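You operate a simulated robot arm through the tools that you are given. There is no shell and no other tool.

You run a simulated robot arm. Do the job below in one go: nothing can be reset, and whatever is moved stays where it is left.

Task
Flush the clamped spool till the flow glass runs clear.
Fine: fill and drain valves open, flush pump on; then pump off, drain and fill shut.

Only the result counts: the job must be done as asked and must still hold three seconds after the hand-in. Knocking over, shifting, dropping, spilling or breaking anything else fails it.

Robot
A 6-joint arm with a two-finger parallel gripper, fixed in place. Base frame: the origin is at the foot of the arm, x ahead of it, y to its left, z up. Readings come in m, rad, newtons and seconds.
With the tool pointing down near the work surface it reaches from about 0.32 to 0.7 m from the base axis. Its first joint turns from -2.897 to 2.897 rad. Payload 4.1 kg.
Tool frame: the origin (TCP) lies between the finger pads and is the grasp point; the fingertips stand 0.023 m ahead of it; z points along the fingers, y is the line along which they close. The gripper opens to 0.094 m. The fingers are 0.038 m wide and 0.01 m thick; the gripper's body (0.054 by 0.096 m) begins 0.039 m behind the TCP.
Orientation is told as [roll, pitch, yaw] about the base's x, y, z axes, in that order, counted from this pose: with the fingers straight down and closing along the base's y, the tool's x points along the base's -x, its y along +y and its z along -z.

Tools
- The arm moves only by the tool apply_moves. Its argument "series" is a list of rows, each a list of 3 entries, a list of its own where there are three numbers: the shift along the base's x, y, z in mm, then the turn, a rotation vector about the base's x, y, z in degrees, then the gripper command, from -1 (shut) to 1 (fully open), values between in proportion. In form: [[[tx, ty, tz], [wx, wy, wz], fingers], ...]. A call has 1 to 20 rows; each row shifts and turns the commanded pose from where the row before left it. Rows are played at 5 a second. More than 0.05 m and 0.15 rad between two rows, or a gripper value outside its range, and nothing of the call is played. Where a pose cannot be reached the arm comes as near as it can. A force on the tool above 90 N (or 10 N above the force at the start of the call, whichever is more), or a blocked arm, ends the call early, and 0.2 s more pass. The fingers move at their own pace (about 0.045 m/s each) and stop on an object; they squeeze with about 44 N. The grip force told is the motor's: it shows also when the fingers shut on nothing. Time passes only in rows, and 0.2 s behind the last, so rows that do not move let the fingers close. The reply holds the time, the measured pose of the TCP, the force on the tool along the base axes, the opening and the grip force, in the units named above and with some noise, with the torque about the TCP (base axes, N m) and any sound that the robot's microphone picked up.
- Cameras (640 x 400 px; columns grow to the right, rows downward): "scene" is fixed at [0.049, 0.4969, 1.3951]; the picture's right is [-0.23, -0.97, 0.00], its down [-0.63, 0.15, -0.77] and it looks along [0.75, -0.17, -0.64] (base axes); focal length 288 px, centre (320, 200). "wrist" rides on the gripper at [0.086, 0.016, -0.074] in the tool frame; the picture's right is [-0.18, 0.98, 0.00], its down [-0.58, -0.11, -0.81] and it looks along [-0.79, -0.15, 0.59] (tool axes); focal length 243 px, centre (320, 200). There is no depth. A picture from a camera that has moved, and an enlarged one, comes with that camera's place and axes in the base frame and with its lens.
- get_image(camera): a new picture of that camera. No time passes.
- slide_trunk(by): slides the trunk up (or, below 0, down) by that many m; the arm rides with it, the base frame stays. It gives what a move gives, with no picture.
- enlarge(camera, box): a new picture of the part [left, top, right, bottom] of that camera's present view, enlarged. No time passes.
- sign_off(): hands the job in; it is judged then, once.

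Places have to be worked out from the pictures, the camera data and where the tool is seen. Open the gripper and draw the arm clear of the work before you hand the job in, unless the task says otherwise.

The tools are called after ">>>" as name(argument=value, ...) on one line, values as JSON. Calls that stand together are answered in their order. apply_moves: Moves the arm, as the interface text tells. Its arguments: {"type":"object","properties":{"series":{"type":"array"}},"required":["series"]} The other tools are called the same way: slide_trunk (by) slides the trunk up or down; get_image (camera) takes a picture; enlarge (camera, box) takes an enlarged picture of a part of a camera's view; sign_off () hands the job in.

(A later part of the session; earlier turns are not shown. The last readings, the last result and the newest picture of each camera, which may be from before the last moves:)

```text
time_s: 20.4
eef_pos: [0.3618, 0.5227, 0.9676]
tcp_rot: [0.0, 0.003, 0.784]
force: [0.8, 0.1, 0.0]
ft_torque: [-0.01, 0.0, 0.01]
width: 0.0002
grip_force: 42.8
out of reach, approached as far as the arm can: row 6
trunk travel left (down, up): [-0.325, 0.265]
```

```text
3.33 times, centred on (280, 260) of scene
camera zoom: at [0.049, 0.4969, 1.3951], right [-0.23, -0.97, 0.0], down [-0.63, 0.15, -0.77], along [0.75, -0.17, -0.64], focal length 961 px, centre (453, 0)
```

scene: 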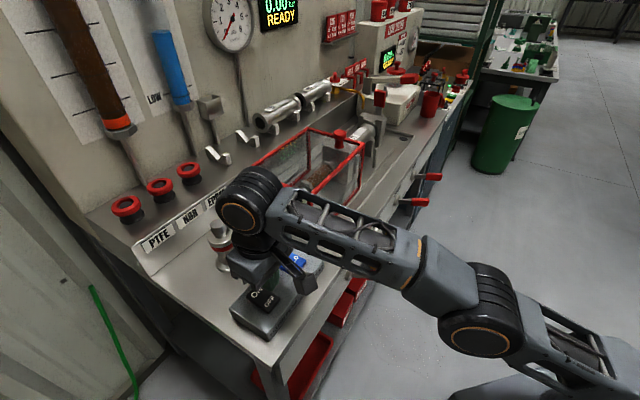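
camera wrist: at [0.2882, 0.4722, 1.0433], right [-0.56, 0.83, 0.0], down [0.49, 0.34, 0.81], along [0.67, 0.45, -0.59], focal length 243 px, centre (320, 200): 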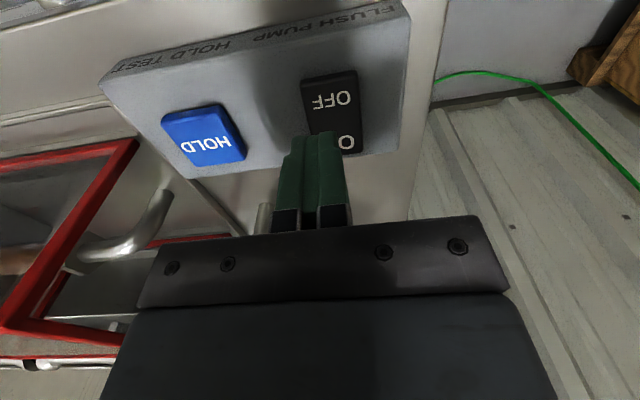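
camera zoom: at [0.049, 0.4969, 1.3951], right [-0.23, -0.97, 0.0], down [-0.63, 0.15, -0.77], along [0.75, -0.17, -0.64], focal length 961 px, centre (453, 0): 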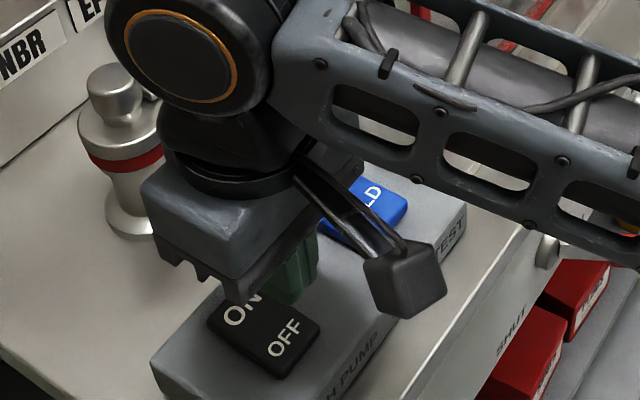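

The arm ran out of reach at radius 0.636 at this height; the shoulder is low, so raising the trunk back up should extend the reach. I'll slide the trunk up 0.2 (everything just rises) and re-approach.

>>> slide_trunk(by=0.2)

```text
time_s: 22.5
eef_pos: [0.3599, 0.5225, 1.1691]
tcp_rot: [0.0, 0.0, 0.785]
force: [-0.5, -0.7, 0.7]
ft_torque: [0.01, 0.0, -0.02]
width: 0.0
grip_force: 42.5
trunk travel left (down, up): [-0.525, 0.065]
```

Trunk is back up, TCP at (0.360, 0.5225, 1.169). I'll lower the arm and shift gradually to above the rocker's ON end at z≈0.975.

>>> apply_moves(series=[[[0, 0, -45], [0, 0, 0], -1], [[0, 0, -45], [0, 0, 0], -1], [[5, 7, -40], [0, 0, 0], -1], [[5, 7, -40], [0, 0, 0], -1], [[9, 12, -20], [0, 0, 0], -1]])

>>> get_image(camera="wrist")

>>> enlarge(camera="scene", box=[180, 180, 380, 330])

```text
time_s: 23.7
eef_pos: [0.3804, 0.551, 0.978]
tcp_rot: [0.0, 0.001, 0.785]
force: [-1.1, 0.6, 0.2]
ft_torque: [0.0, 0.01, -0.03]
width: 0.0001
grip_force: 42.0
trunk travel left (down, up): [-0.525, 0.065]
```

```text
taken
camera wrist: at [0.3072, 0.4984, 1.0531], right [-0.56, 0.83, 0.0], down [0.49, 0.33, 0.81], along [0.67, 0.46, -0.59], focal length 243 px, centre (320, 200)
```

wrist: 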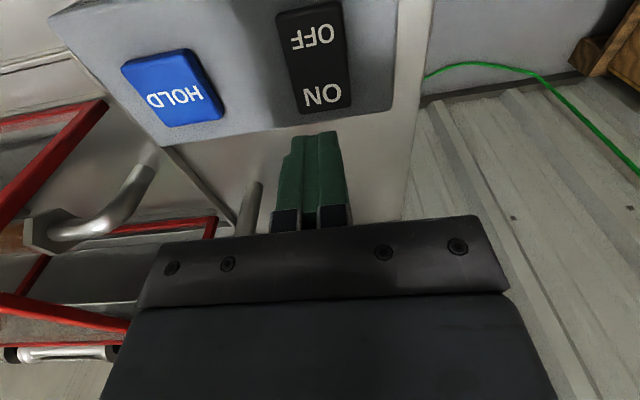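

```text
2.67 times, centred on (280, 255) of scene
camera zoom: at [0.049, 0.4969, 1.3951], right [-0.23, -0.97, 0.0], down [-0.63, 0.15, -0.77], along [0.75, -0.17, -0.64], focal length 769 px, centre (427, 53)
```

zoom: 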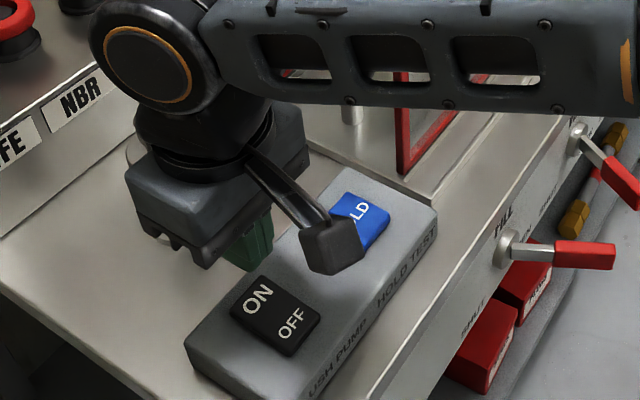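

The wrist view puts the ON label at (0.377, 0.548) and the TCP (0.380, 0.551) is right over the ON end, with finger edge not crossing the rocker's middle. I'll descend to just above the rocker.

>>> apply_moves(series=[[[-1, -1, -12], [0, 0, 0], -1], [[-1, -1, -12], [0, 0, 0], -1], [[0, 0, -10], [0, 0, 0], -1]])

>>> enlarge(camera="wrist", box=[230, 40, 390, 160])

>>> enlarge(camera="scene", box=[200, 230, 320, 330])

```text
time_s: 24.5
eef_pos: [0.3781, 0.5468, 0.9439]
tcp_rot: [0.001, -0.001, 0.786]
force: [-0.3, -0.8, 0.3]
ft_torque: [0.01, -0.01, -0.01]
width: 0.0
grip_force: 42.3
trunk travel left (down, up): [-0.525, 0.065]
```

```text
3.33 times, centred on (310, 100) of wrist
camera zoom: at [0.3049, 0.4958, 1.0194], right [-0.56, 0.83, 0.0], down [0.49, 0.33, 0.81], along [0.67, 0.46, -0.59], focal length 809 px, centre (353, 533)
```

zoom: 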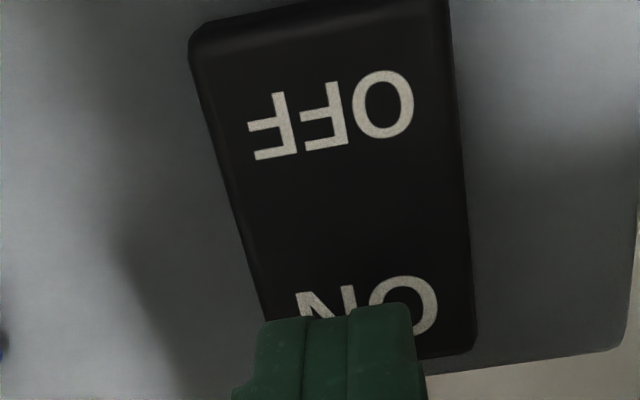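

```text
4.00 times, centred on (260, 280) of scene
camera zoom: at [0.049, 0.4969, 1.3951], right [-0.23, -0.97, 0.0], down [-0.63, 0.15, -0.77], along [0.75, -0.17, -0.64], focal length 1154 px, centre (560, -120)
```

zoom: 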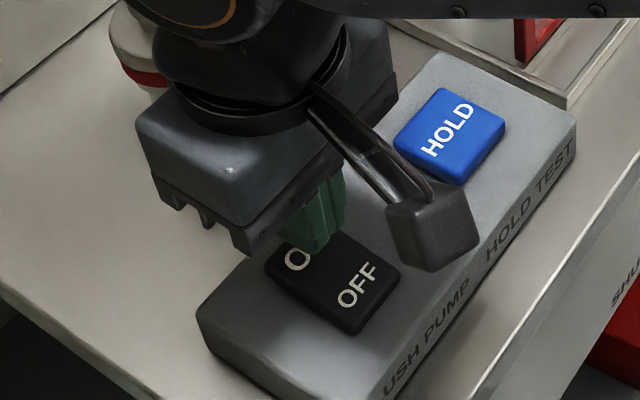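

Fingertips (z≈0.921) hover just over the ON end. I'll nudge 4 mm sideways to centre and descend in small steps until contact force appears.

>>> apply_moves(series=[[[-3, 3, -4], [0, 0, 0], -1], [[0, 0, -4], [0, 0, 0], -1], [[0, 0, -3], [0, 0, 0], -1]])

>>> enlarge(camera="wrist", box=[230, 40, 390, 160])

```text
time_s: 25.3
eef_pos: [0.3746, 0.5493, 0.9342]
tcp_rot: [0.001, 0.0, 0.785]
force: [0.1, 0.1, 0.3]
ft_torque: [0.0, -0.03, -0.02]
width: 0.0
grip_force: 42.4
trunk travel left (down, up): [-0.525, 0.065]
```

```text
3.33 times, centred on (310, 100) of wrist
camera zoom: at [0.302, 0.499, 1.009], right [-0.56, 0.83, 0.0], down [0.49, 0.33, 0.81], along [0.67, 0.46, -0.59], focal length 809 px, centre (353, 533)
```

zoom: 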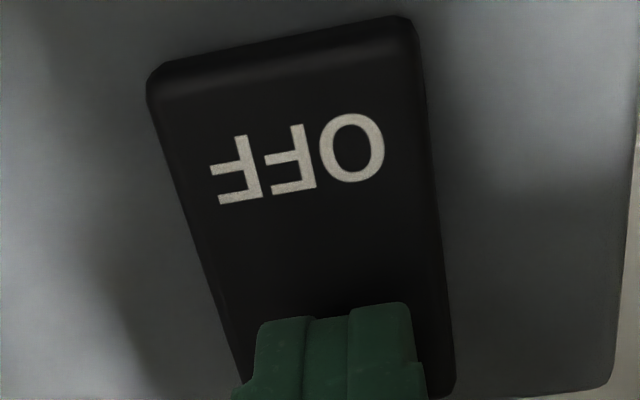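

No contact yet at fingertip z≈0.911. I'll keep descending in 3 mm steps.

>>> apply_moves(series=[[[0, 0, -3], [0, 0, 0], -1], [[0, 0, -3], [0, 0, 0], -1]])

>>> enlarge(camera="wrist", box=[230, 40, 390, 160])

```text
time_s: 25.9
eef_pos: [0.3751, 0.5505, 0.9299]
tcp_rot: [0.001, -0.005, 0.785]
force: [1.3, 1.1, 12.7]
ft_torque: [-0.16, 0.12, 0.05]
width: 0.0
grip_force: 42.5
trunk travel left (down, up): [-0.525, 0.065]
heard: click
```

```text
3.33 times, centred on (310, 100) of wrist
camera zoom: at [0.3018, 0.4983, 1.0049], right [-0.56, 0.83, 0.0], down [0.49, 0.33, 0.81], along [0.67, 0.46, -0.59], focal length 809 px, centre (353, 533)
```

zoom: 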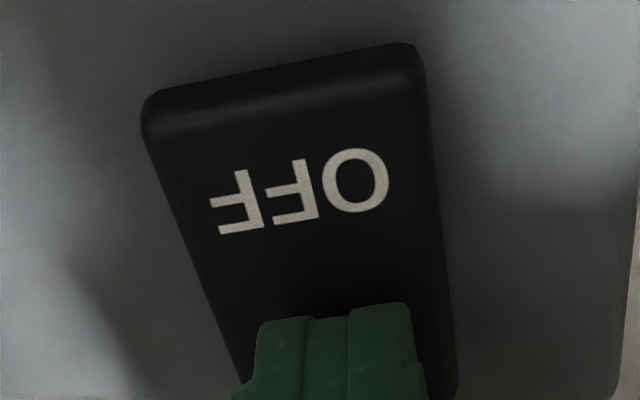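

A click was heard with 12.7 N, the rocker switched. I'll lift off and look at the flow glass and display.

>>> apply_moves(series=[[[0, 0, 15], [0, 0, 0], -1], [[0, 0, 25], [0, 0, 0], -1]])

>>> get_image(camera="scene")

>>> enlarge(camera="scene", box=[220, 110, 380, 210])

>>> get_image(camera="wrist")

```text
time_s: 26.5
eef_pos: [0.3737, 0.5495, 0.9686]
tcp_rot: [0.0, 0.0, 0.786]
force: [0.5, -0.3, 0.2]
ft_torque: [0.01, -0.02, -0.01]
width: 0.0
grip_force: 42.3
trunk travel left (down, up): [-0.525, 0.065]
```

```text
taken
```

scene: 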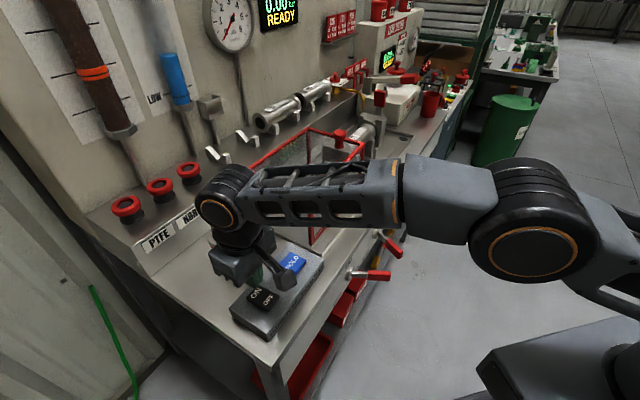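

```text
4.00 times, centred on (300, 160) of scene
camera zoom: at [0.049, 0.4969, 1.3951], right [-0.23, -0.97, 0.0], down [-0.63, 0.15, -0.77], along [0.75, -0.17, -0.64], focal length 1154 px, centre (400, 360)
```

zoom: 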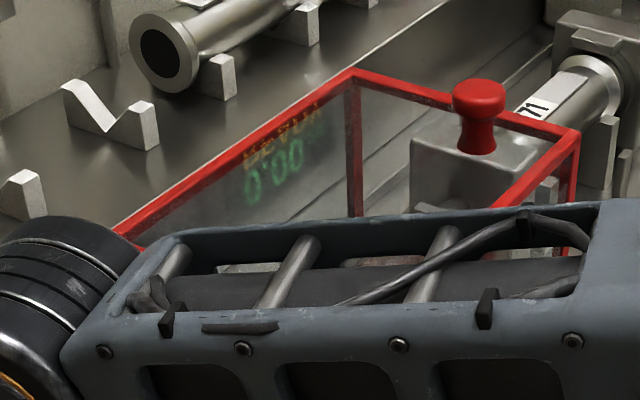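

```text
taken
camera wrist: at [0.3018, 0.499, 1.0422], right [-0.56, 0.83, 0.0], down [0.49, 0.33, 0.81], along [0.67, 0.46, -0.59], focal length 243 px, centre (320, 200)
```

wrist: 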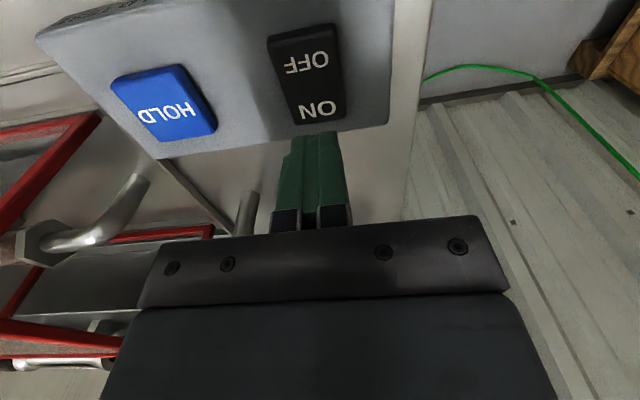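

The sight tubes on the wall changed quickly (blue level dropping, orange float moved). No time passes while taking pictures, so I'll enlarge those tubes and what can be seen of the flow glass.

>>> enlarge(camera="scene", box=[20, 0, 220, 150])

>>> enlarge(camera="wrist", box=[0, 170, 160, 290])

>>> enlarge(camera="scene", box=[270, 150, 350, 200])

```text
2.67 times, centred on (120, 75) of scene
camera zoom: at [0.049, 0.4969, 1.3951], right [-0.23, -0.97, 0.0], down [-0.63, 0.15, -0.77], along [0.75, -0.17, -0.64], focal length 769 px, centre (853, 533)
```

zoom: 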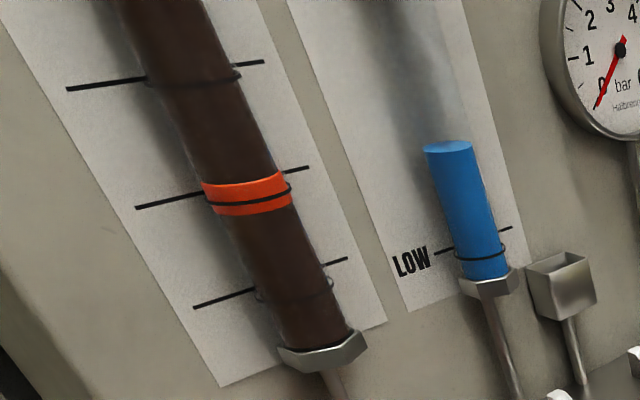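

```text
3.33 times, centred on (80, 230) of wrist
camera zoom: at [0.3018, 0.499, 1.0422], right [-0.56, 0.83, 0.0], down [0.49, 0.33, 0.81], along [0.67, 0.46, -0.59], focal length 809 px, centre (1120, 100)
```

zoom: 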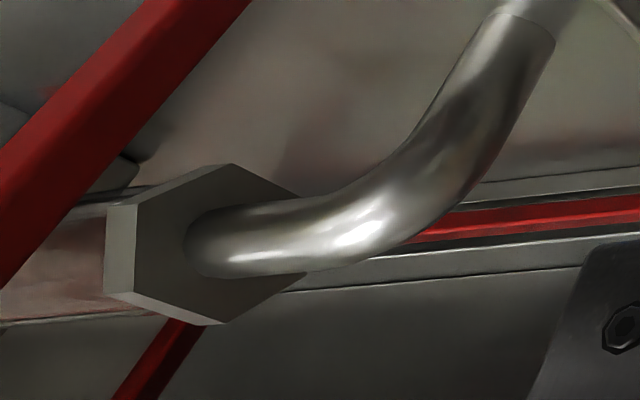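

```text
8.00 times, centred on (310, 175) of scene
camera zoom: at [0.049, 0.4969, 1.3951], right [-0.23, -0.97, 0.0], down [-0.63, 0.15, -0.77], along [0.75, -0.17, -0.64], focal length 2307 px, centre (400, 400)
```

zoom: 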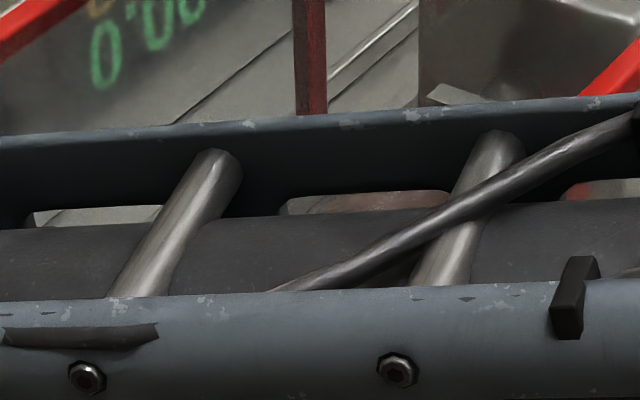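

The left wall tube with the orange float is evidently the flow glass (float risen, running brown), and the blue supply tube is already nearing its LOW mark. I'll reposition right above the OFF end now in a single row so I can stop the pump promptly, then look again.

>>> apply_moves(series=[[[-26, -32, -14], [0, 0, 0], -1]])

>>> enlarge(camera="scene", box=[20, 0, 220, 150])

>>> get_image(camera="wrist")

>>> get_image(camera="scene")

```text
time_s: 26.9
eef_pos: [0.3483, 0.5177, 0.9541]
tcp_rot: [0.0, 0.001, 0.784]
force: [0.2, 0.2, -0.6]
ft_torque: [-0.01, -0.03, -0.01]
width: 0.0
grip_force: 41.8
trunk travel left (down, up): [-0.525, 0.065]
```

```text
2.67 times, centred on (120, 75) of scene
camera zoom: at [0.049, 0.4969, 1.3951], right [-0.23, -0.97, 0.0], down [-0.63, 0.15, -0.77], along [0.75, -0.17, -0.64], focal length 769 px, centre (853, 533)
```

zoom: 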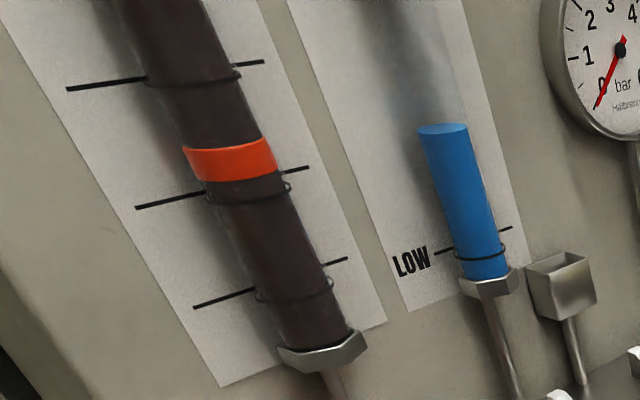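

```text
taken
camera wrist: at [0.2762, 0.467, 1.0295], right [-0.56, 0.83, 0.0], down [0.49, 0.33, 0.81], along [0.67, 0.46, -0.59], focal length 243 px, centre (320, 200)
```

wrist: 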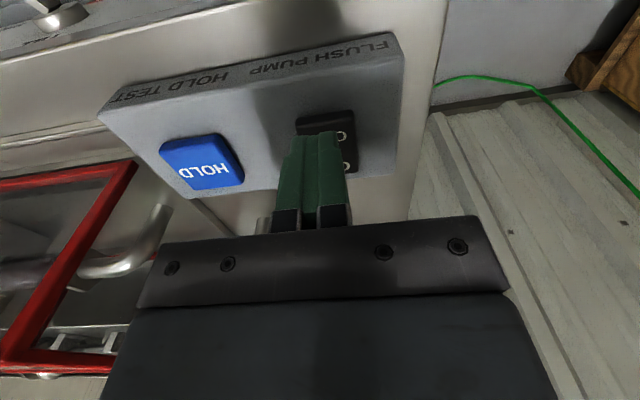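

```text
taken
```

scene: 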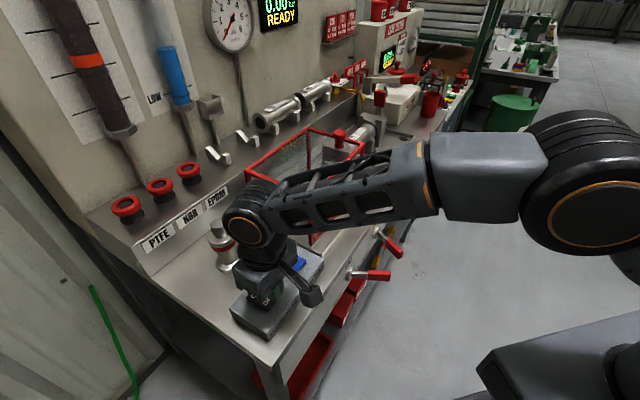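

The float keeps rising and the blue level is recovering upward, not falling, so the flow is established; the glass is still dark brown. I'll wait a little and look again.

>>> apply_moves(series=[[[0, 0, 0], [0, 0, 0], -1], [[0, 0, 0], [0, 0, 0], -1], [[0, 0, 0], [0, 0, 0], -1]])

>>> enlarge(camera="scene", box=[20, 0, 220, 150])

>>> enlarge(camera="scene", box=[240, 110, 400, 230])

```text
time_s: 27.7
eef_pos: [0.3481, 0.5177, 0.9549]
tcp_rot: [0.001, -0.002, 0.785]
force: [-0.1, 0.7, -0.6]
ft_torque: [-0.02, -0.03, 0.02]
width: 0.0
grip_force: 42.7
trunk travel left (down, up): [-0.525, 0.065]
```

```text
2.67 times, centred on (120, 75) of scene
camera zoom: at [0.049, 0.4969, 1.3951], right [-0.23, -0.97, 0.0], down [-0.63, 0.15, -0.77], along [0.75, -0.17, -0.64], focal length 769 px, centre (853, 533)
```

zoom: 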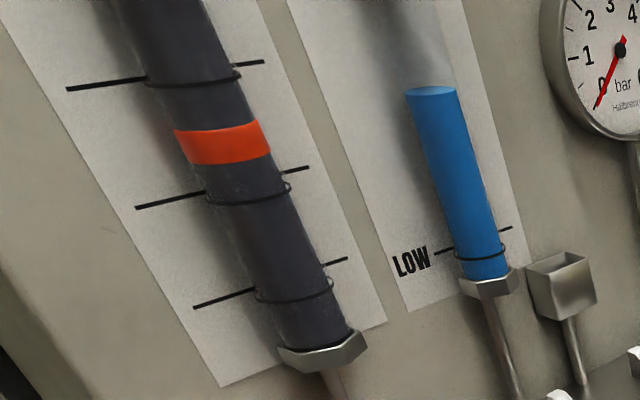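

```text
3.33 times, centred on (320, 170) of scene
camera zoom: at [0.049, 0.4969, 1.3951], right [-0.23, -0.97, 0.0], down [-0.63, 0.15, -0.77], along [0.75, -0.17, -0.64], focal length 961 px, centre (320, 300)
```

zoom: 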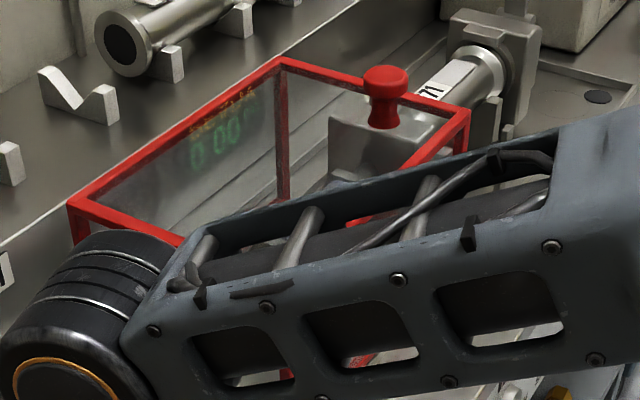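

The flow glass is changing from brown to dark grey-blue, float still rising gently. I'll keep waiting in short intervals.

>>> apply_moves(series=[[[0, 0, 0], [0, 0, 0], -1], [[0, 0, 0], [0, 0, 0], -1], [[0, 0, 0], [0, 0, 0], -1], [[0, 0, 0], [0, 0, 0], -1]])

>>> enlarge(camera="scene", box=[20, 0, 220, 150])

>>> enlarge(camera="scene", box=[240, 110, 400, 230])

```text
time_s: 28.7
eef_pos: [0.3478, 0.5161, 0.9544]
tcp_rot: [0.001, -0.001, 0.783]
force: [0.6, 0.2, -0.7]
ft_torque: [0.02, 0.0, 0.0]
width: 0.0
grip_force: 42.4
trunk travel left (down, up): [-0.525, 0.065]
```

```text
2.67 times, centred on (120, 75) of scene
camera zoom: at [0.049, 0.4969, 1.3951], right [-0.23, -0.97, 0.0], down [-0.63, 0.15, -0.77], along [0.75, -0.17, -0.64], focal length 769 px, centre (853, 533)
```

zoom: 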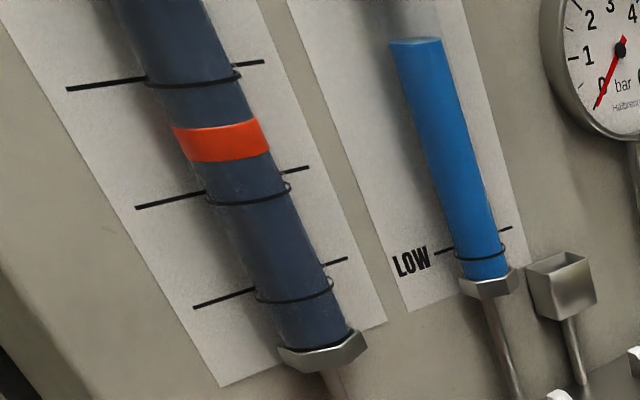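

```text
3.33 times, centred on (320, 170) of scene
camera zoom: at [0.049, 0.4969, 1.3951], right [-0.23, -0.97, 0.0], down [-0.63, 0.15, -0.77], along [0.75, -0.17, -0.64], focal length 961 px, centre (320, 300)
```

zoom: 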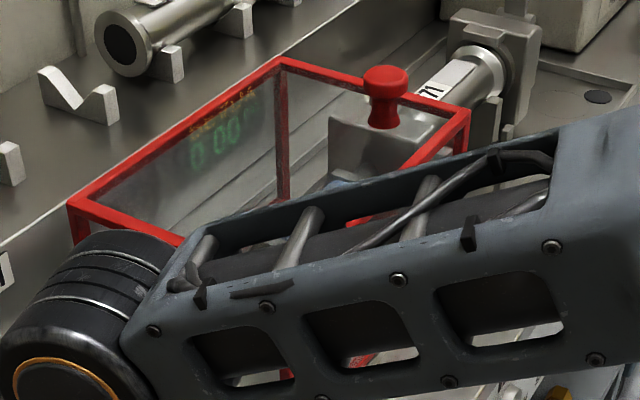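

The glass is turning blue (same hue as clean supply) and the flow is steady. I'll keep waiting until the colour stops changing.

>>> apply_moves(series=[[[0, 0, 0], [0, 0, 0], -1], [[0, 0, 0], [0, 0, 0], -1], [[0, 0, 0], [0, 0, 0], -1], [[0, 0, 0], [0, 0, 0], -1]])

>>> enlarge(camera="scene", box=[20, 0, 220, 150])

>>> get_image(camera="wrist")

```text
time_s: 29.7
eef_pos: [0.348, 0.5186, 0.9539]
tcp_rot: [0.002, -0.001, 0.785]
force: [0.5, -0.4, -0.2]
ft_torque: [0.01, 0.01, 0.01]
width: 0.0
grip_force: 42.1
trunk travel left (down, up): [-0.525, 0.065]
```

```text
2.67 times, centred on (120, 75) of scene
camera zoom: at [0.049, 0.4969, 1.3951], right [-0.23, -0.97, 0.0], down [-0.63, 0.15, -0.77], along [0.75, -0.17, -0.64], focal length 769 px, centre (853, 533)
```

zoom: 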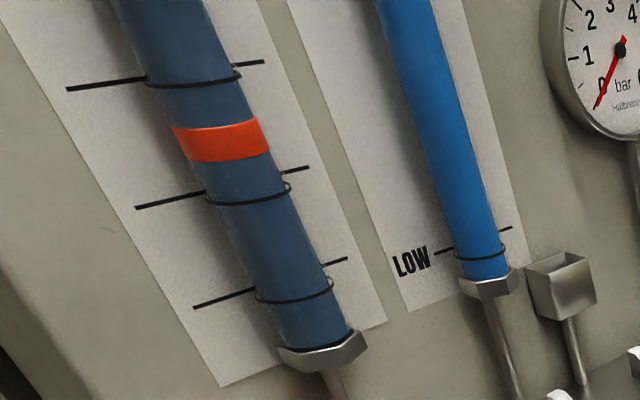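

```text
taken
camera wrist: at [0.2763, 0.4673, 1.0294], right [-0.56, 0.83, 0.0], down [0.49, 0.33, 0.81], along [0.67, 0.46, -0.59], focal length 243 px, centre (320, 200)
```

wrist: 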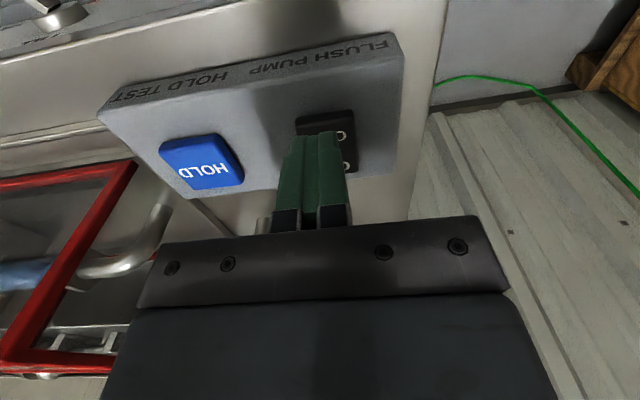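

The glass continues to lighten toward clean blue; the spool's sight glass seen in the wrist view is blue too. I'll wait another second and compare.

>>> apply_moves(series=[[[0, 0, 0], [0, 0, 0], -1], [[0, 0, 0], [0, 0, 0], -1], [[0, 0, 0], [0, 0, 0], -1], [[0, 0, 0], [0, 0, 0], -1], [[0, 0, 0], [0, 0, 0], -1]])

>>> enlarge(camera="scene", box=[20, 0, 220, 150])

>>> enlarge(camera="wrist", box=[0, 200, 160, 320])

```text
time_s: 30.9
eef_pos: [0.3483, 0.5177, 0.9542]
tcp_rot: [-0.001, -0.001, 0.786]
force: [-0.2, -0.1, 0.0]
ft_torque: [-0.01, -0.01, -0.02]
width: 0.0
grip_force: 42.4
trunk travel left (down, up): [-0.525, 0.065]
```

```text
2.67 times, centred on (120, 75) of scene
camera zoom: at [0.049, 0.4969, 1.3951], right [-0.23, -0.97, 0.0], down [-0.63, 0.15, -0.77], along [0.75, -0.17, -0.64], focal length 769 px, centre (853, 533)
```

zoom: 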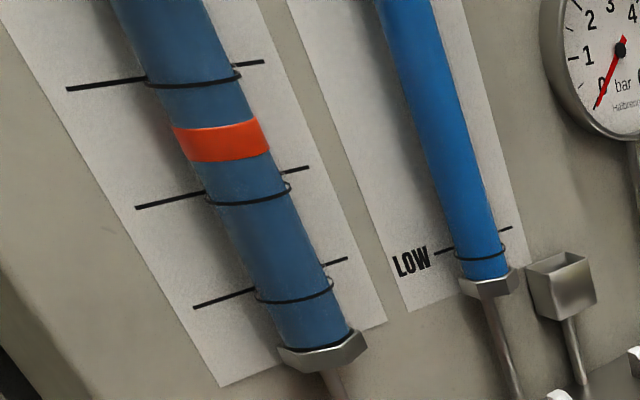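

```text
3.33 times, centred on (80, 260) of wrist
camera zoom: at [0.2763, 0.4673, 1.0294], right [-0.56, 0.83, 0.0], down [0.49, 0.33, 0.81], along [0.67, 0.46, -0.59], focal length 809 px, centre (1120, 0)
```

zoom: 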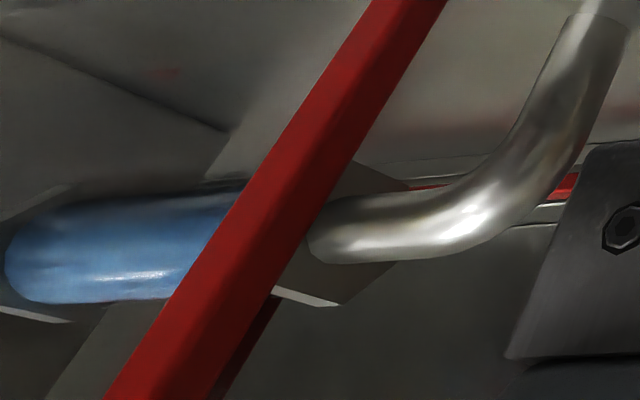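

Both glasses are blue and still brightening slightly. I'll wait further to see the colour settle.

>>> apply_moves(series=[[[0, 0, 0], [0, 0, 0], -1], [[0, 0, 0], [0, 0, 0], -1], [[0, 0, 0], [0, 0, 0], -1], [[0, 0, 0], [0, 0, 0], -1], [[0, 0, 0], [0, 0, 0], -1], [[0, 0, 0], [0, 0, 0], -1], [[0, 0, 0], [0, 0, 0], -1]])

>>> enlarge(camera="scene", box=[20, 0, 220, 150])

>>> enlarge(camera="wrist", box=[0, 200, 160, 320])

```text
time_s: 32.5
eef_pos: [0.3477, 0.518, 0.9541]
tcp_rot: [0.0, 0.0, 0.784]
force: [0.1, 0.4, -0.8]
ft_torque: [-0.03, 0.01, -0.01]
width: 0.0001
grip_force: 42.4
trunk travel left (down, up): [-0.525, 0.065]
```

```text
2.67 times, centred on (120, 75) of scene
camera zoom: at [0.049, 0.4969, 1.3951], right [-0.23, -0.97, 0.0], down [-0.63, 0.15, -0.77], along [0.75, -0.17, -0.64], focal length 769 px, centre (853, 533)
```

zoom: 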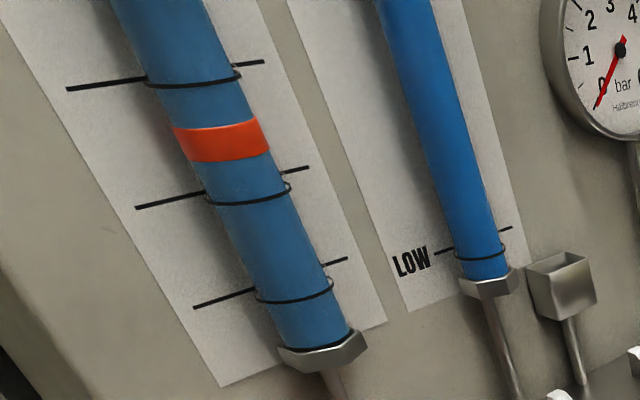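

```text
3.33 times, centred on (80, 260) of wrist
camera zoom: at [0.2763, 0.4673, 1.0294], right [-0.56, 0.83, 0.0], down [0.49, 0.33, 0.81], along [0.67, 0.46, -0.59], focal length 809 px, centre (1120, 0)
```

zoom: 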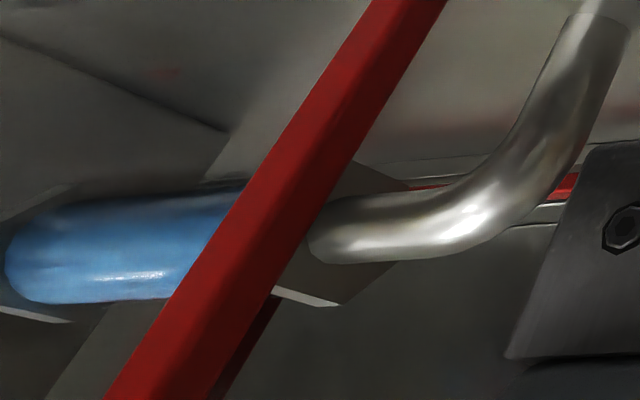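

The glass is approaching the supply's colour and supply level is full. I'll give it a few more seconds to make sure it's fully clear.

>>> apply_moves(series=[[[0, 0, 0], [0, 0, 0], -1], [[0, 0, 0], [0, 0, 0], -1], [[0, 0, 0], [0, 0, 0], -1], [[0, 0, 0], [0, 0, 0], -1], [[0, 0, 0], [0, 0, 0], -1], [[0, 0, 0], [0, 0, 0], -1], [[0, 0, 0], [0, 0, 0], -1], [[0, 0, 0], [0, 0, 0], -1], [[0, 0, 0], [0, 0, 0], -1], [[0, 0, 0], [0, 0, 0], -1]])

>>> enlarge(camera="scene", box=[20, 0, 220, 150])

>>> enlarge(camera="wrist", box=[0, 200, 160, 320])

```text
time_s: 34.7
eef_pos: [0.3483, 0.5183, 0.9537]
tcp_rot: [0.0, 0.0, 0.786]
force: [-0.1, 0.3, 0.1]
ft_torque: [0.02, -0.02, -0.03]
width: 0.0
grip_force: 42.2
trunk travel left (down, up): [-0.525, 0.065]
```

```text
2.67 times, centred on (120, 75) of scene
camera zoom: at [0.049, 0.4969, 1.3951], right [-0.23, -0.97, 0.0], down [-0.63, 0.15, -0.77], along [0.75, -0.17, -0.64], focal length 769 px, centre (853, 533)
```

zoom: 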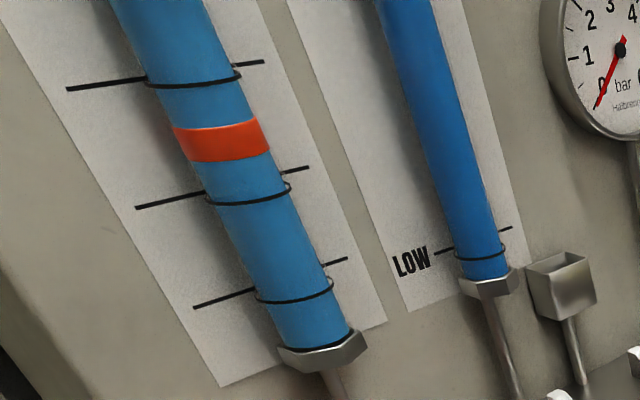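

```text
3.33 times, centred on (80, 260) of wrist
camera zoom: at [0.2763, 0.4673, 1.0294], right [-0.56, 0.83, 0.0], down [0.49, 0.33, 0.81], along [0.67, 0.46, -0.59], focal length 809 px, centre (1120, 0)
```

zoom: 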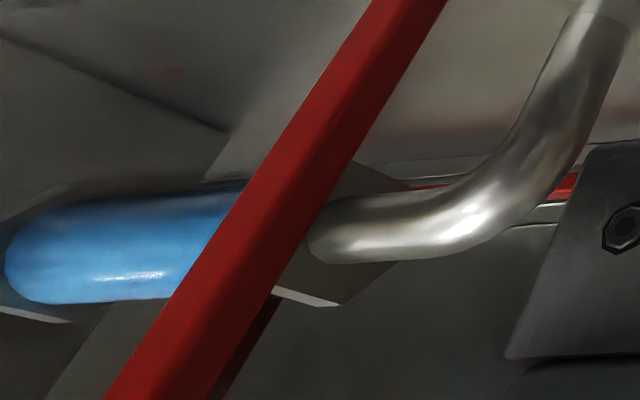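

It's now bright blue, still marginally brightening. I'll wait one more stretch and compare.

>>> apply_moves(series=[[[0, 0, 0], [0, 0, 0], -1], [[0, 0, 0], [0, 0, 0], -1], [[0, 0, 0], [0, 0, 0], -1], [[0, 0, 0], [0, 0, 0], -1], [[0, 0, 0], [0, 0, 0], -1], [[0, 0, 0], [0, 0, 0], -1], [[0, 0, 0], [0, 0, 0], -1], [[0, 0, 0], [0, 0, 0], -1], [[0, 0, 0], [0, 0, 0], -1], [[0, 0, 0], [0, 0, 0], -1], [[0, 0, 0], [0, 0, 0], -1], [[0, 0, 0], [0, 0, 0], -1], [[0, 0, 0], [0, 0, 0], -1], [[0, 0, 0], [0, 0, 0], -1]])

>>> enlarge(camera="scene", box=[20, 0, 220, 150])

>>> enlarge(camera="wrist", box=[0, 200, 160, 320])

>>> enlarge(camera="wrist", box=[240, 60, 400, 180])

```text
time_s: 37.7
eef_pos: [0.3496, 0.518, 0.9544]
tcp_rot: [0.0, -0.002, 0.786]
force: [0.5, 0.5, -0.1]
ft_torque: [-0.01, 0.0, -0.02]
width: 0.0001
grip_force: 42.3
trunk travel left (down, up): [-0.525, 0.065]
```

```text
2.67 times, centred on (120, 75) of scene
camera zoom: at [0.049, 0.4969, 1.3951], right [-0.23, -0.97, 0.0], down [-0.63, 0.15, -0.77], along [0.75, -0.17, -0.64], focal length 769 px, centre (853, 533)
```

zoom: 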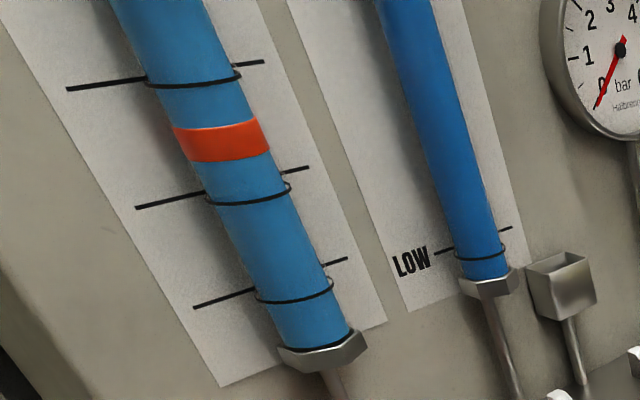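

```text
3.33 times, centred on (80, 260) of wrist
camera zoom: at [0.2763, 0.4673, 1.0294], right [-0.56, 0.83, 0.0], down [0.49, 0.33, 0.81], along [0.67, 0.46, -0.59], focal length 809 px, centre (1120, 0)
```

zoom: 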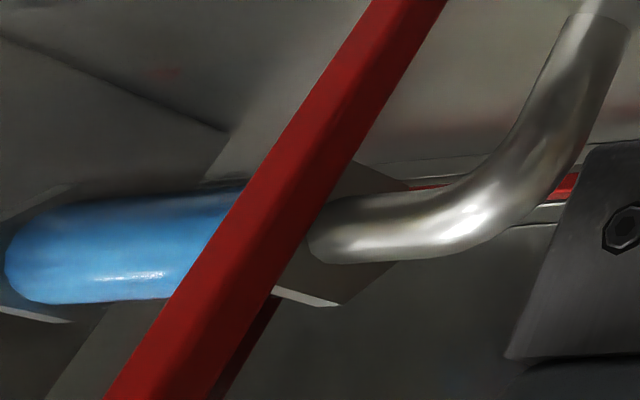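

```text
3.33 times, centred on (320, 120) of wrist
camera zoom: at [0.2763, 0.4673, 1.0294], right [-0.56, 0.83, 0.0], down [0.49, 0.33, 0.81], along [0.67, 0.46, -0.59], focal length 809 px, centre (320, 467)
```

zoom: 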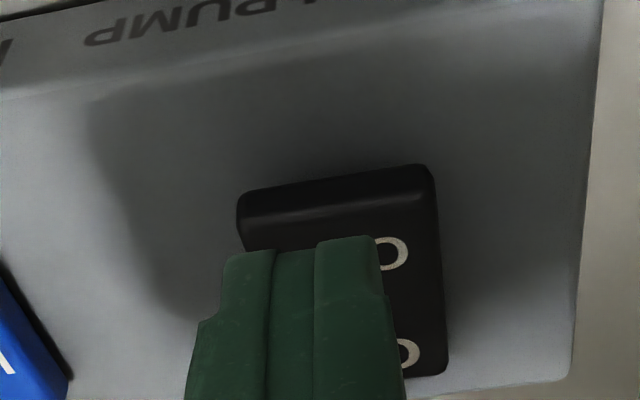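

The colour has stopped changing and matches the clean supply: the flow glass runs clear. I'll now press the OFF end: a 4 mm sideways centring and small-step descent.

>>> apply_moves(series=[[[-3, 3, -8], [0, 0, 0], -1], [[0, 0, -6], [0, 0, 0], -1], [[0, 0, -3], [0, 0, 0], -1], [[0, 0, -3], [0, 0, 0], -1], [[0, 0, -3], [0, 0, 0], -1]])

>>> enlarge(camera="wrist", box=[240, 60, 400, 180])

```text
time_s: 38.9
eef_pos: [0.3455, 0.5195, 0.9307]
tcp_rot: [0.0, 0.0, 0.784]
force: [0.3, -0.1, 0.1]
ft_torque: [0.01, 0.01, 0.02]
width: 0.0
grip_force: 42.6
trunk travel left (down, up): [-0.525, 0.065]
```

```text
3.33 times, centred on (320, 120) of wrist
camera zoom: at [0.2731, 0.4698, 1.0055], right [-0.56, 0.83, 0.0], down [0.49, 0.33, 0.81], along [0.67, 0.46, -0.59], focal length 809 px, centre (320, 467)
```

zoom: 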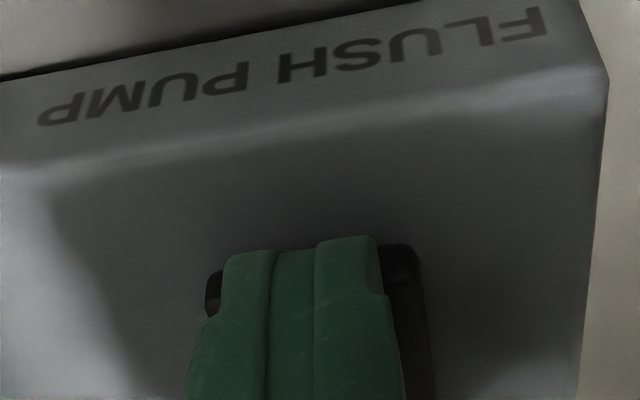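

No contact yet at fingertip z≈0.908. I'll continue down in 2 mm steps.

>>> apply_moves(series=[[[0, 0, -2], [0, 0, 0], -1], [[0, 0, -2], [0, 0, 0], -1]])

```text
time_s: 39.5
eef_pos: [0.3452, 0.52, 0.9286]
tcp_rot: [0.001, -0.004, 0.786]
force: [-0.7, -2.2, 11.7]
ft_torque: [0.12, -0.17, 0.1]
width: 0.0
grip_force: 42.0
trunk travel left (down, up): [-0.525, 0.065]
```

Contact at 11.7 N but no click heard yet. I'll press a further 2–3 mm.

>>> apply_moves(series=[[[0, 0, -2], [0, 0, 0], -1]])

>>> enlarge(camera="wrist", box=[240, 60, 400, 180])

>>> enlarge(camera="scene", box=[20, 0, 220, 150])

```text
time_s: 39.9
eef_pos: [0.3442, 0.5194, 0.9295]
tcp_rot: [0.001, -0.007, 0.787]
force: [0.0, -1.5, 26.8]
ft_torque: [0.3, -0.39, 0.14]
width: 0.0
grip_force: 42.3
trunk travel left (down, up): [-0.525, 0.065]
```

```text
3.33 times, centred on (320, 120) of wrist
camera zoom: at [0.2725, 0.4689, 1.0034], right [-0.56, 0.83, 0.0], down [0.48, 0.33, 0.81], along [0.67, 0.46, -0.59], focal length 809 px, centre (320, 467)
```

zoom: 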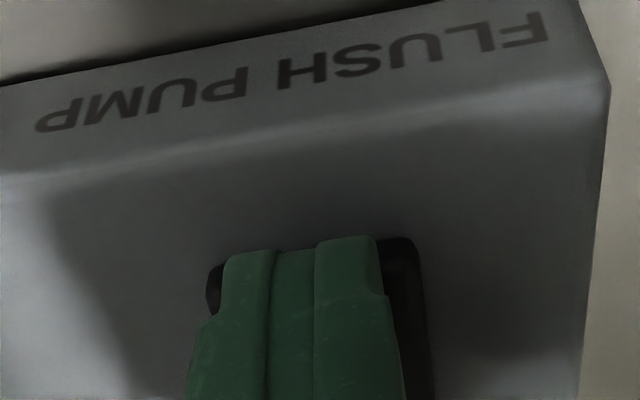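

```text
2.67 times, centred on (120, 75) of scene
camera zoom: at [0.049, 0.4969, 1.3951], right [-0.23, -0.97, 0.0], down [-0.63, 0.15, -0.77], along [0.75, -0.17, -0.64], focal length 769 px, centre (853, 533)
```

zoom: 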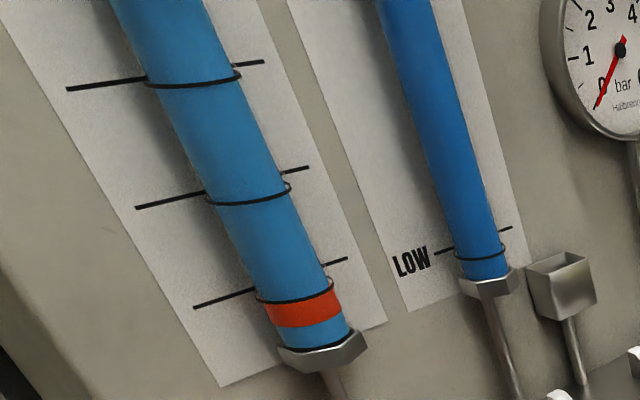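

The float has dropped to the bottom ring, so the pump is off. I'll lift off the rocker and check its state.

>>> apply_moves(series=[[[0, 0, 10], [0, 0, 0], -1], [[0, 0, 25], [0, 0, 0], -1], [[0, 0, 35], [0, 0, 0], -1]])

>>> enlarge(camera="wrist", box=[200, 40, 440, 180])

>>> enlarge(camera="scene", box=[20, 0, 220, 150])

>>> get_image(camera="scene")

```text
time_s: 40.7
eef_pos: [0.3445, 0.5196, 0.9953]
tcp_rot: [-0.001, 0.001, 0.785]
force: [-0.4, 0.4, -0.3]
ft_torque: [-0.04, -0.01, -0.01]
width: 0.0001
grip_force: 42.7
trunk travel left (down, up): [-0.525, 0.065]
```

```text
2.67 times, centred on (320, 110) of wrist
camera zoom: at [0.2723, 0.469, 1.07], right [-0.56, 0.83, 0.0], down [0.49, 0.34, 0.81], along [0.67, 0.45, -0.59], focal length 647 px, centre (320, 440)
```

zoom: 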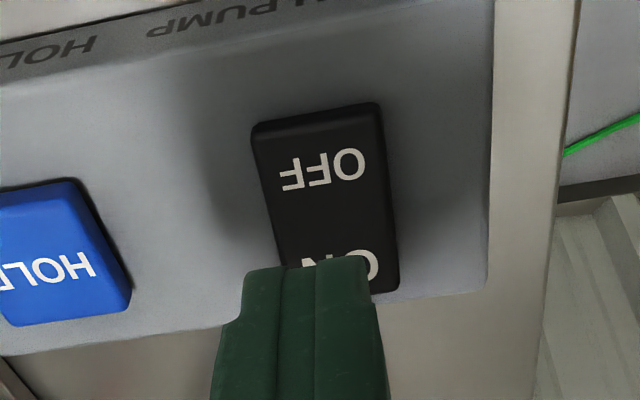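

```text
2.67 times, centred on (120, 75) of scene
camera zoom: at [0.049, 0.4969, 1.3951], right [-0.23, -0.97, 0.0], down [-0.63, 0.15, -0.77], along [0.75, -0.17, -0.64], focal length 769 px, centre (853, 533)
```

zoom: 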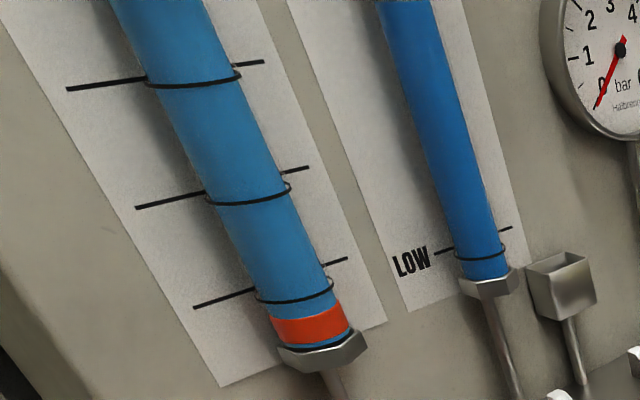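

```text
taken
```

scene: 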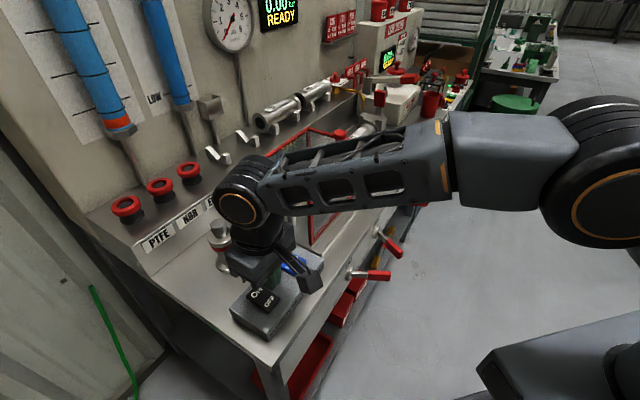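

Pump is off (float at bottom, glass clear, rocker back). Now retreat from the bench and travel at z≈1.0 in front of it to the DRAIN lever.

>>> apply_moves(series=[[[0, 0, 20], [0, 0, 0], -1], [[-32, -33, 0], [0, 0, 0], -1], [[-32, -33, 0], [0, 0, 0], -1], [[-32, -33, 0], [0, 0, 0], -1], [[-32, -33, 0], [0, 0, 0], -1], [[-32, -33, 0], [0, 0, 0], -1]])

>>> apply_moves(series=[[[32.2, -32.5, 0], [0, 0, 0], -1], [[32.2, -32.5, 0], [0, 0, 0], -1], [[32.2, -32.5, 0], [0, 0, 0], -1], [[32.2, -32.5, 0], [0, 0, 0], -1], [[32.2, -32.5, 0], [0, 0, 0], 0], [[32.2, -32.5, 0], [0, 0, 0], 1], [[32.2, -32.5, 0], [0, 0, 0], 1], [[32.2, -32.5, 0], [0, 0, 0], 1], [[32.2, -32.5, 0], [0, 0, 0], 1], [[32.2, -32.5, 0], [0, 0, 0], 1], [[32.2, -32.5, 0], [0, 0, 0], 1], [[32.2, -32.5, 0], [0, 0, 0], 1], [[32.2, -32.5, 0], [0, 0, 0], 1]])

>>> get_image(camera="scene")

```text
time_s: 42.1
eef_pos: [0.1838, 0.3536, 1.0159]
tcp_rot: [0.0, 0.0, 0.786]
force: [0.3, -0.1, 0.0]
ft_torque: [0.01, -0.04, -0.01]
width: 0.0
grip_force: 42.0
trunk travel left (down, up): [-0.525, 0.065]
```

```text
time_s: 44.9
eef_pos: [0.6043, -0.0676, 1.0155]
tcp_rot: [0.001, -0.001, 0.786]
force: [-0.5, -0.2, -0.2]
ft_torque: [0.01, 0.01, 0.01]
width: 0.0942
grip_force: 0.1
trunk travel left (down, up): [-0.525, 0.065]
```

```text
taken
```

scene: 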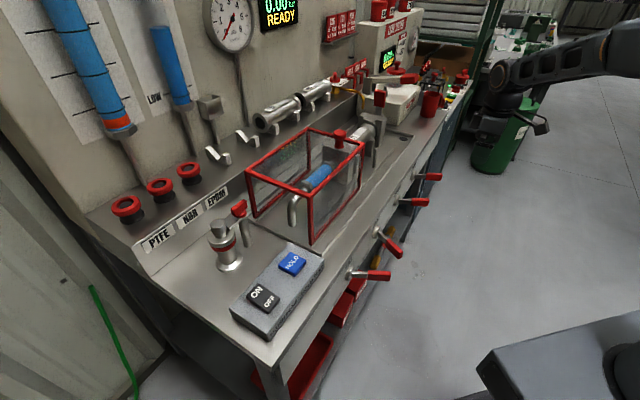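

The blue supply level is dropping again now that the pump is off with the valves open, so I should be quick. Checking the level and then sliding the trunk down.

>>> enlarge(camera="scene", box=[20, 0, 220, 150])

>>> enlarge(camera="scene", box=[340, 150, 460, 290])

```text
2.67 times, centred on (120, 75) of scene
camera zoom: at [0.049, 0.4969, 1.3951], right [-0.23, -0.97, 0.0], down [-0.63, 0.15, -0.77], along [0.75, -0.17, -0.64], focal length 769 px, centre (853, 533)
```

zoom: 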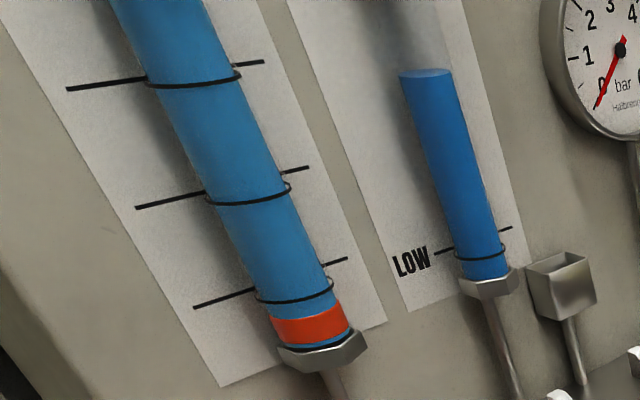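

```text
2.86 times, centred on (400, 220) of scene
camera zoom: at [0.049, 0.4969, 1.3951], right [-0.23, -0.97, 0.0], down [-0.63, 0.15, -0.77], along [0.75, -0.17, -0.64], focal length 824 px, centre (91, 143)
```

zoom: 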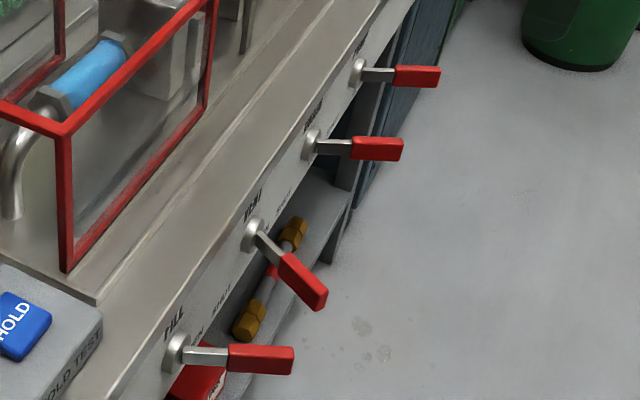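

Level is well above LOW and dropping slowly; DRAIN's open handle tip is at (0.677,-0.019). I'll slide the trunk down 0.2 here, as this configuration worked before.

>>> slide_trunk(by=-0.2)

>>> apply_moves(series=[[[21, 20, -10], [0, 0, 0], 1], [[32, 31, -13], [0, 0, 0], 1], [[32, 31, -7], [0, 0, 0], 1]])

>>> get_image(camera="wrist")

>>> get_image(camera="scene")

```text
time_s: 47.1
eef_pos: [0.6039, -0.0674, 0.8148]
tcp_rot: [0.0, -0.001, 0.785]
force: [0.3, 0.4, -1.0]
ft_torque: [0.02, 0.0, 0.01]
width: 0.0941
grip_force: 0.0
trunk travel left (down, up): [-0.325, 0.265]
```

```text
time_s: 47.9
eef_pos: [0.6889, 0.0148, 0.7848]
tcp_rot: [0.0, -0.001, 0.785]
force: [0.5, -0.5, 0.1]
ft_torque: [0.0, -0.05, 0.0]
width: 0.0937
grip_force: 0.1
trunk travel left (down, up): [-0.325, 0.265]
```

```text
taken
camera wrist: at [0.6165, -0.035, 0.8601], right [-0.56, 0.83, 0.0], down [0.49, 0.33, 0.81], along [0.66, 0.46, -0.59], focal length 243 px, centre (320, 200)
```

wrist: 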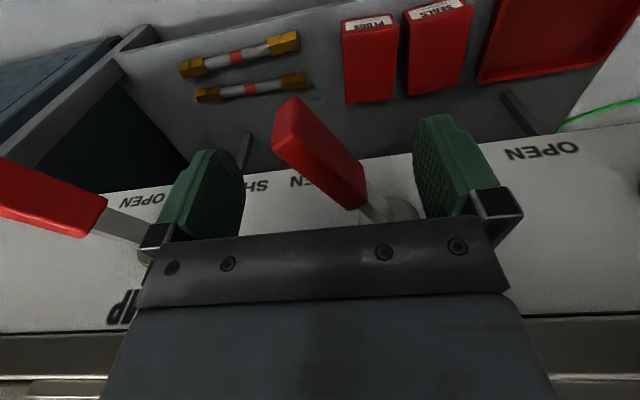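

```text
taken
```

scene: 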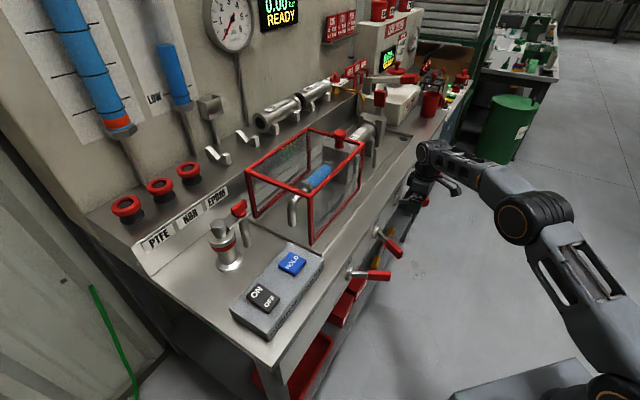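

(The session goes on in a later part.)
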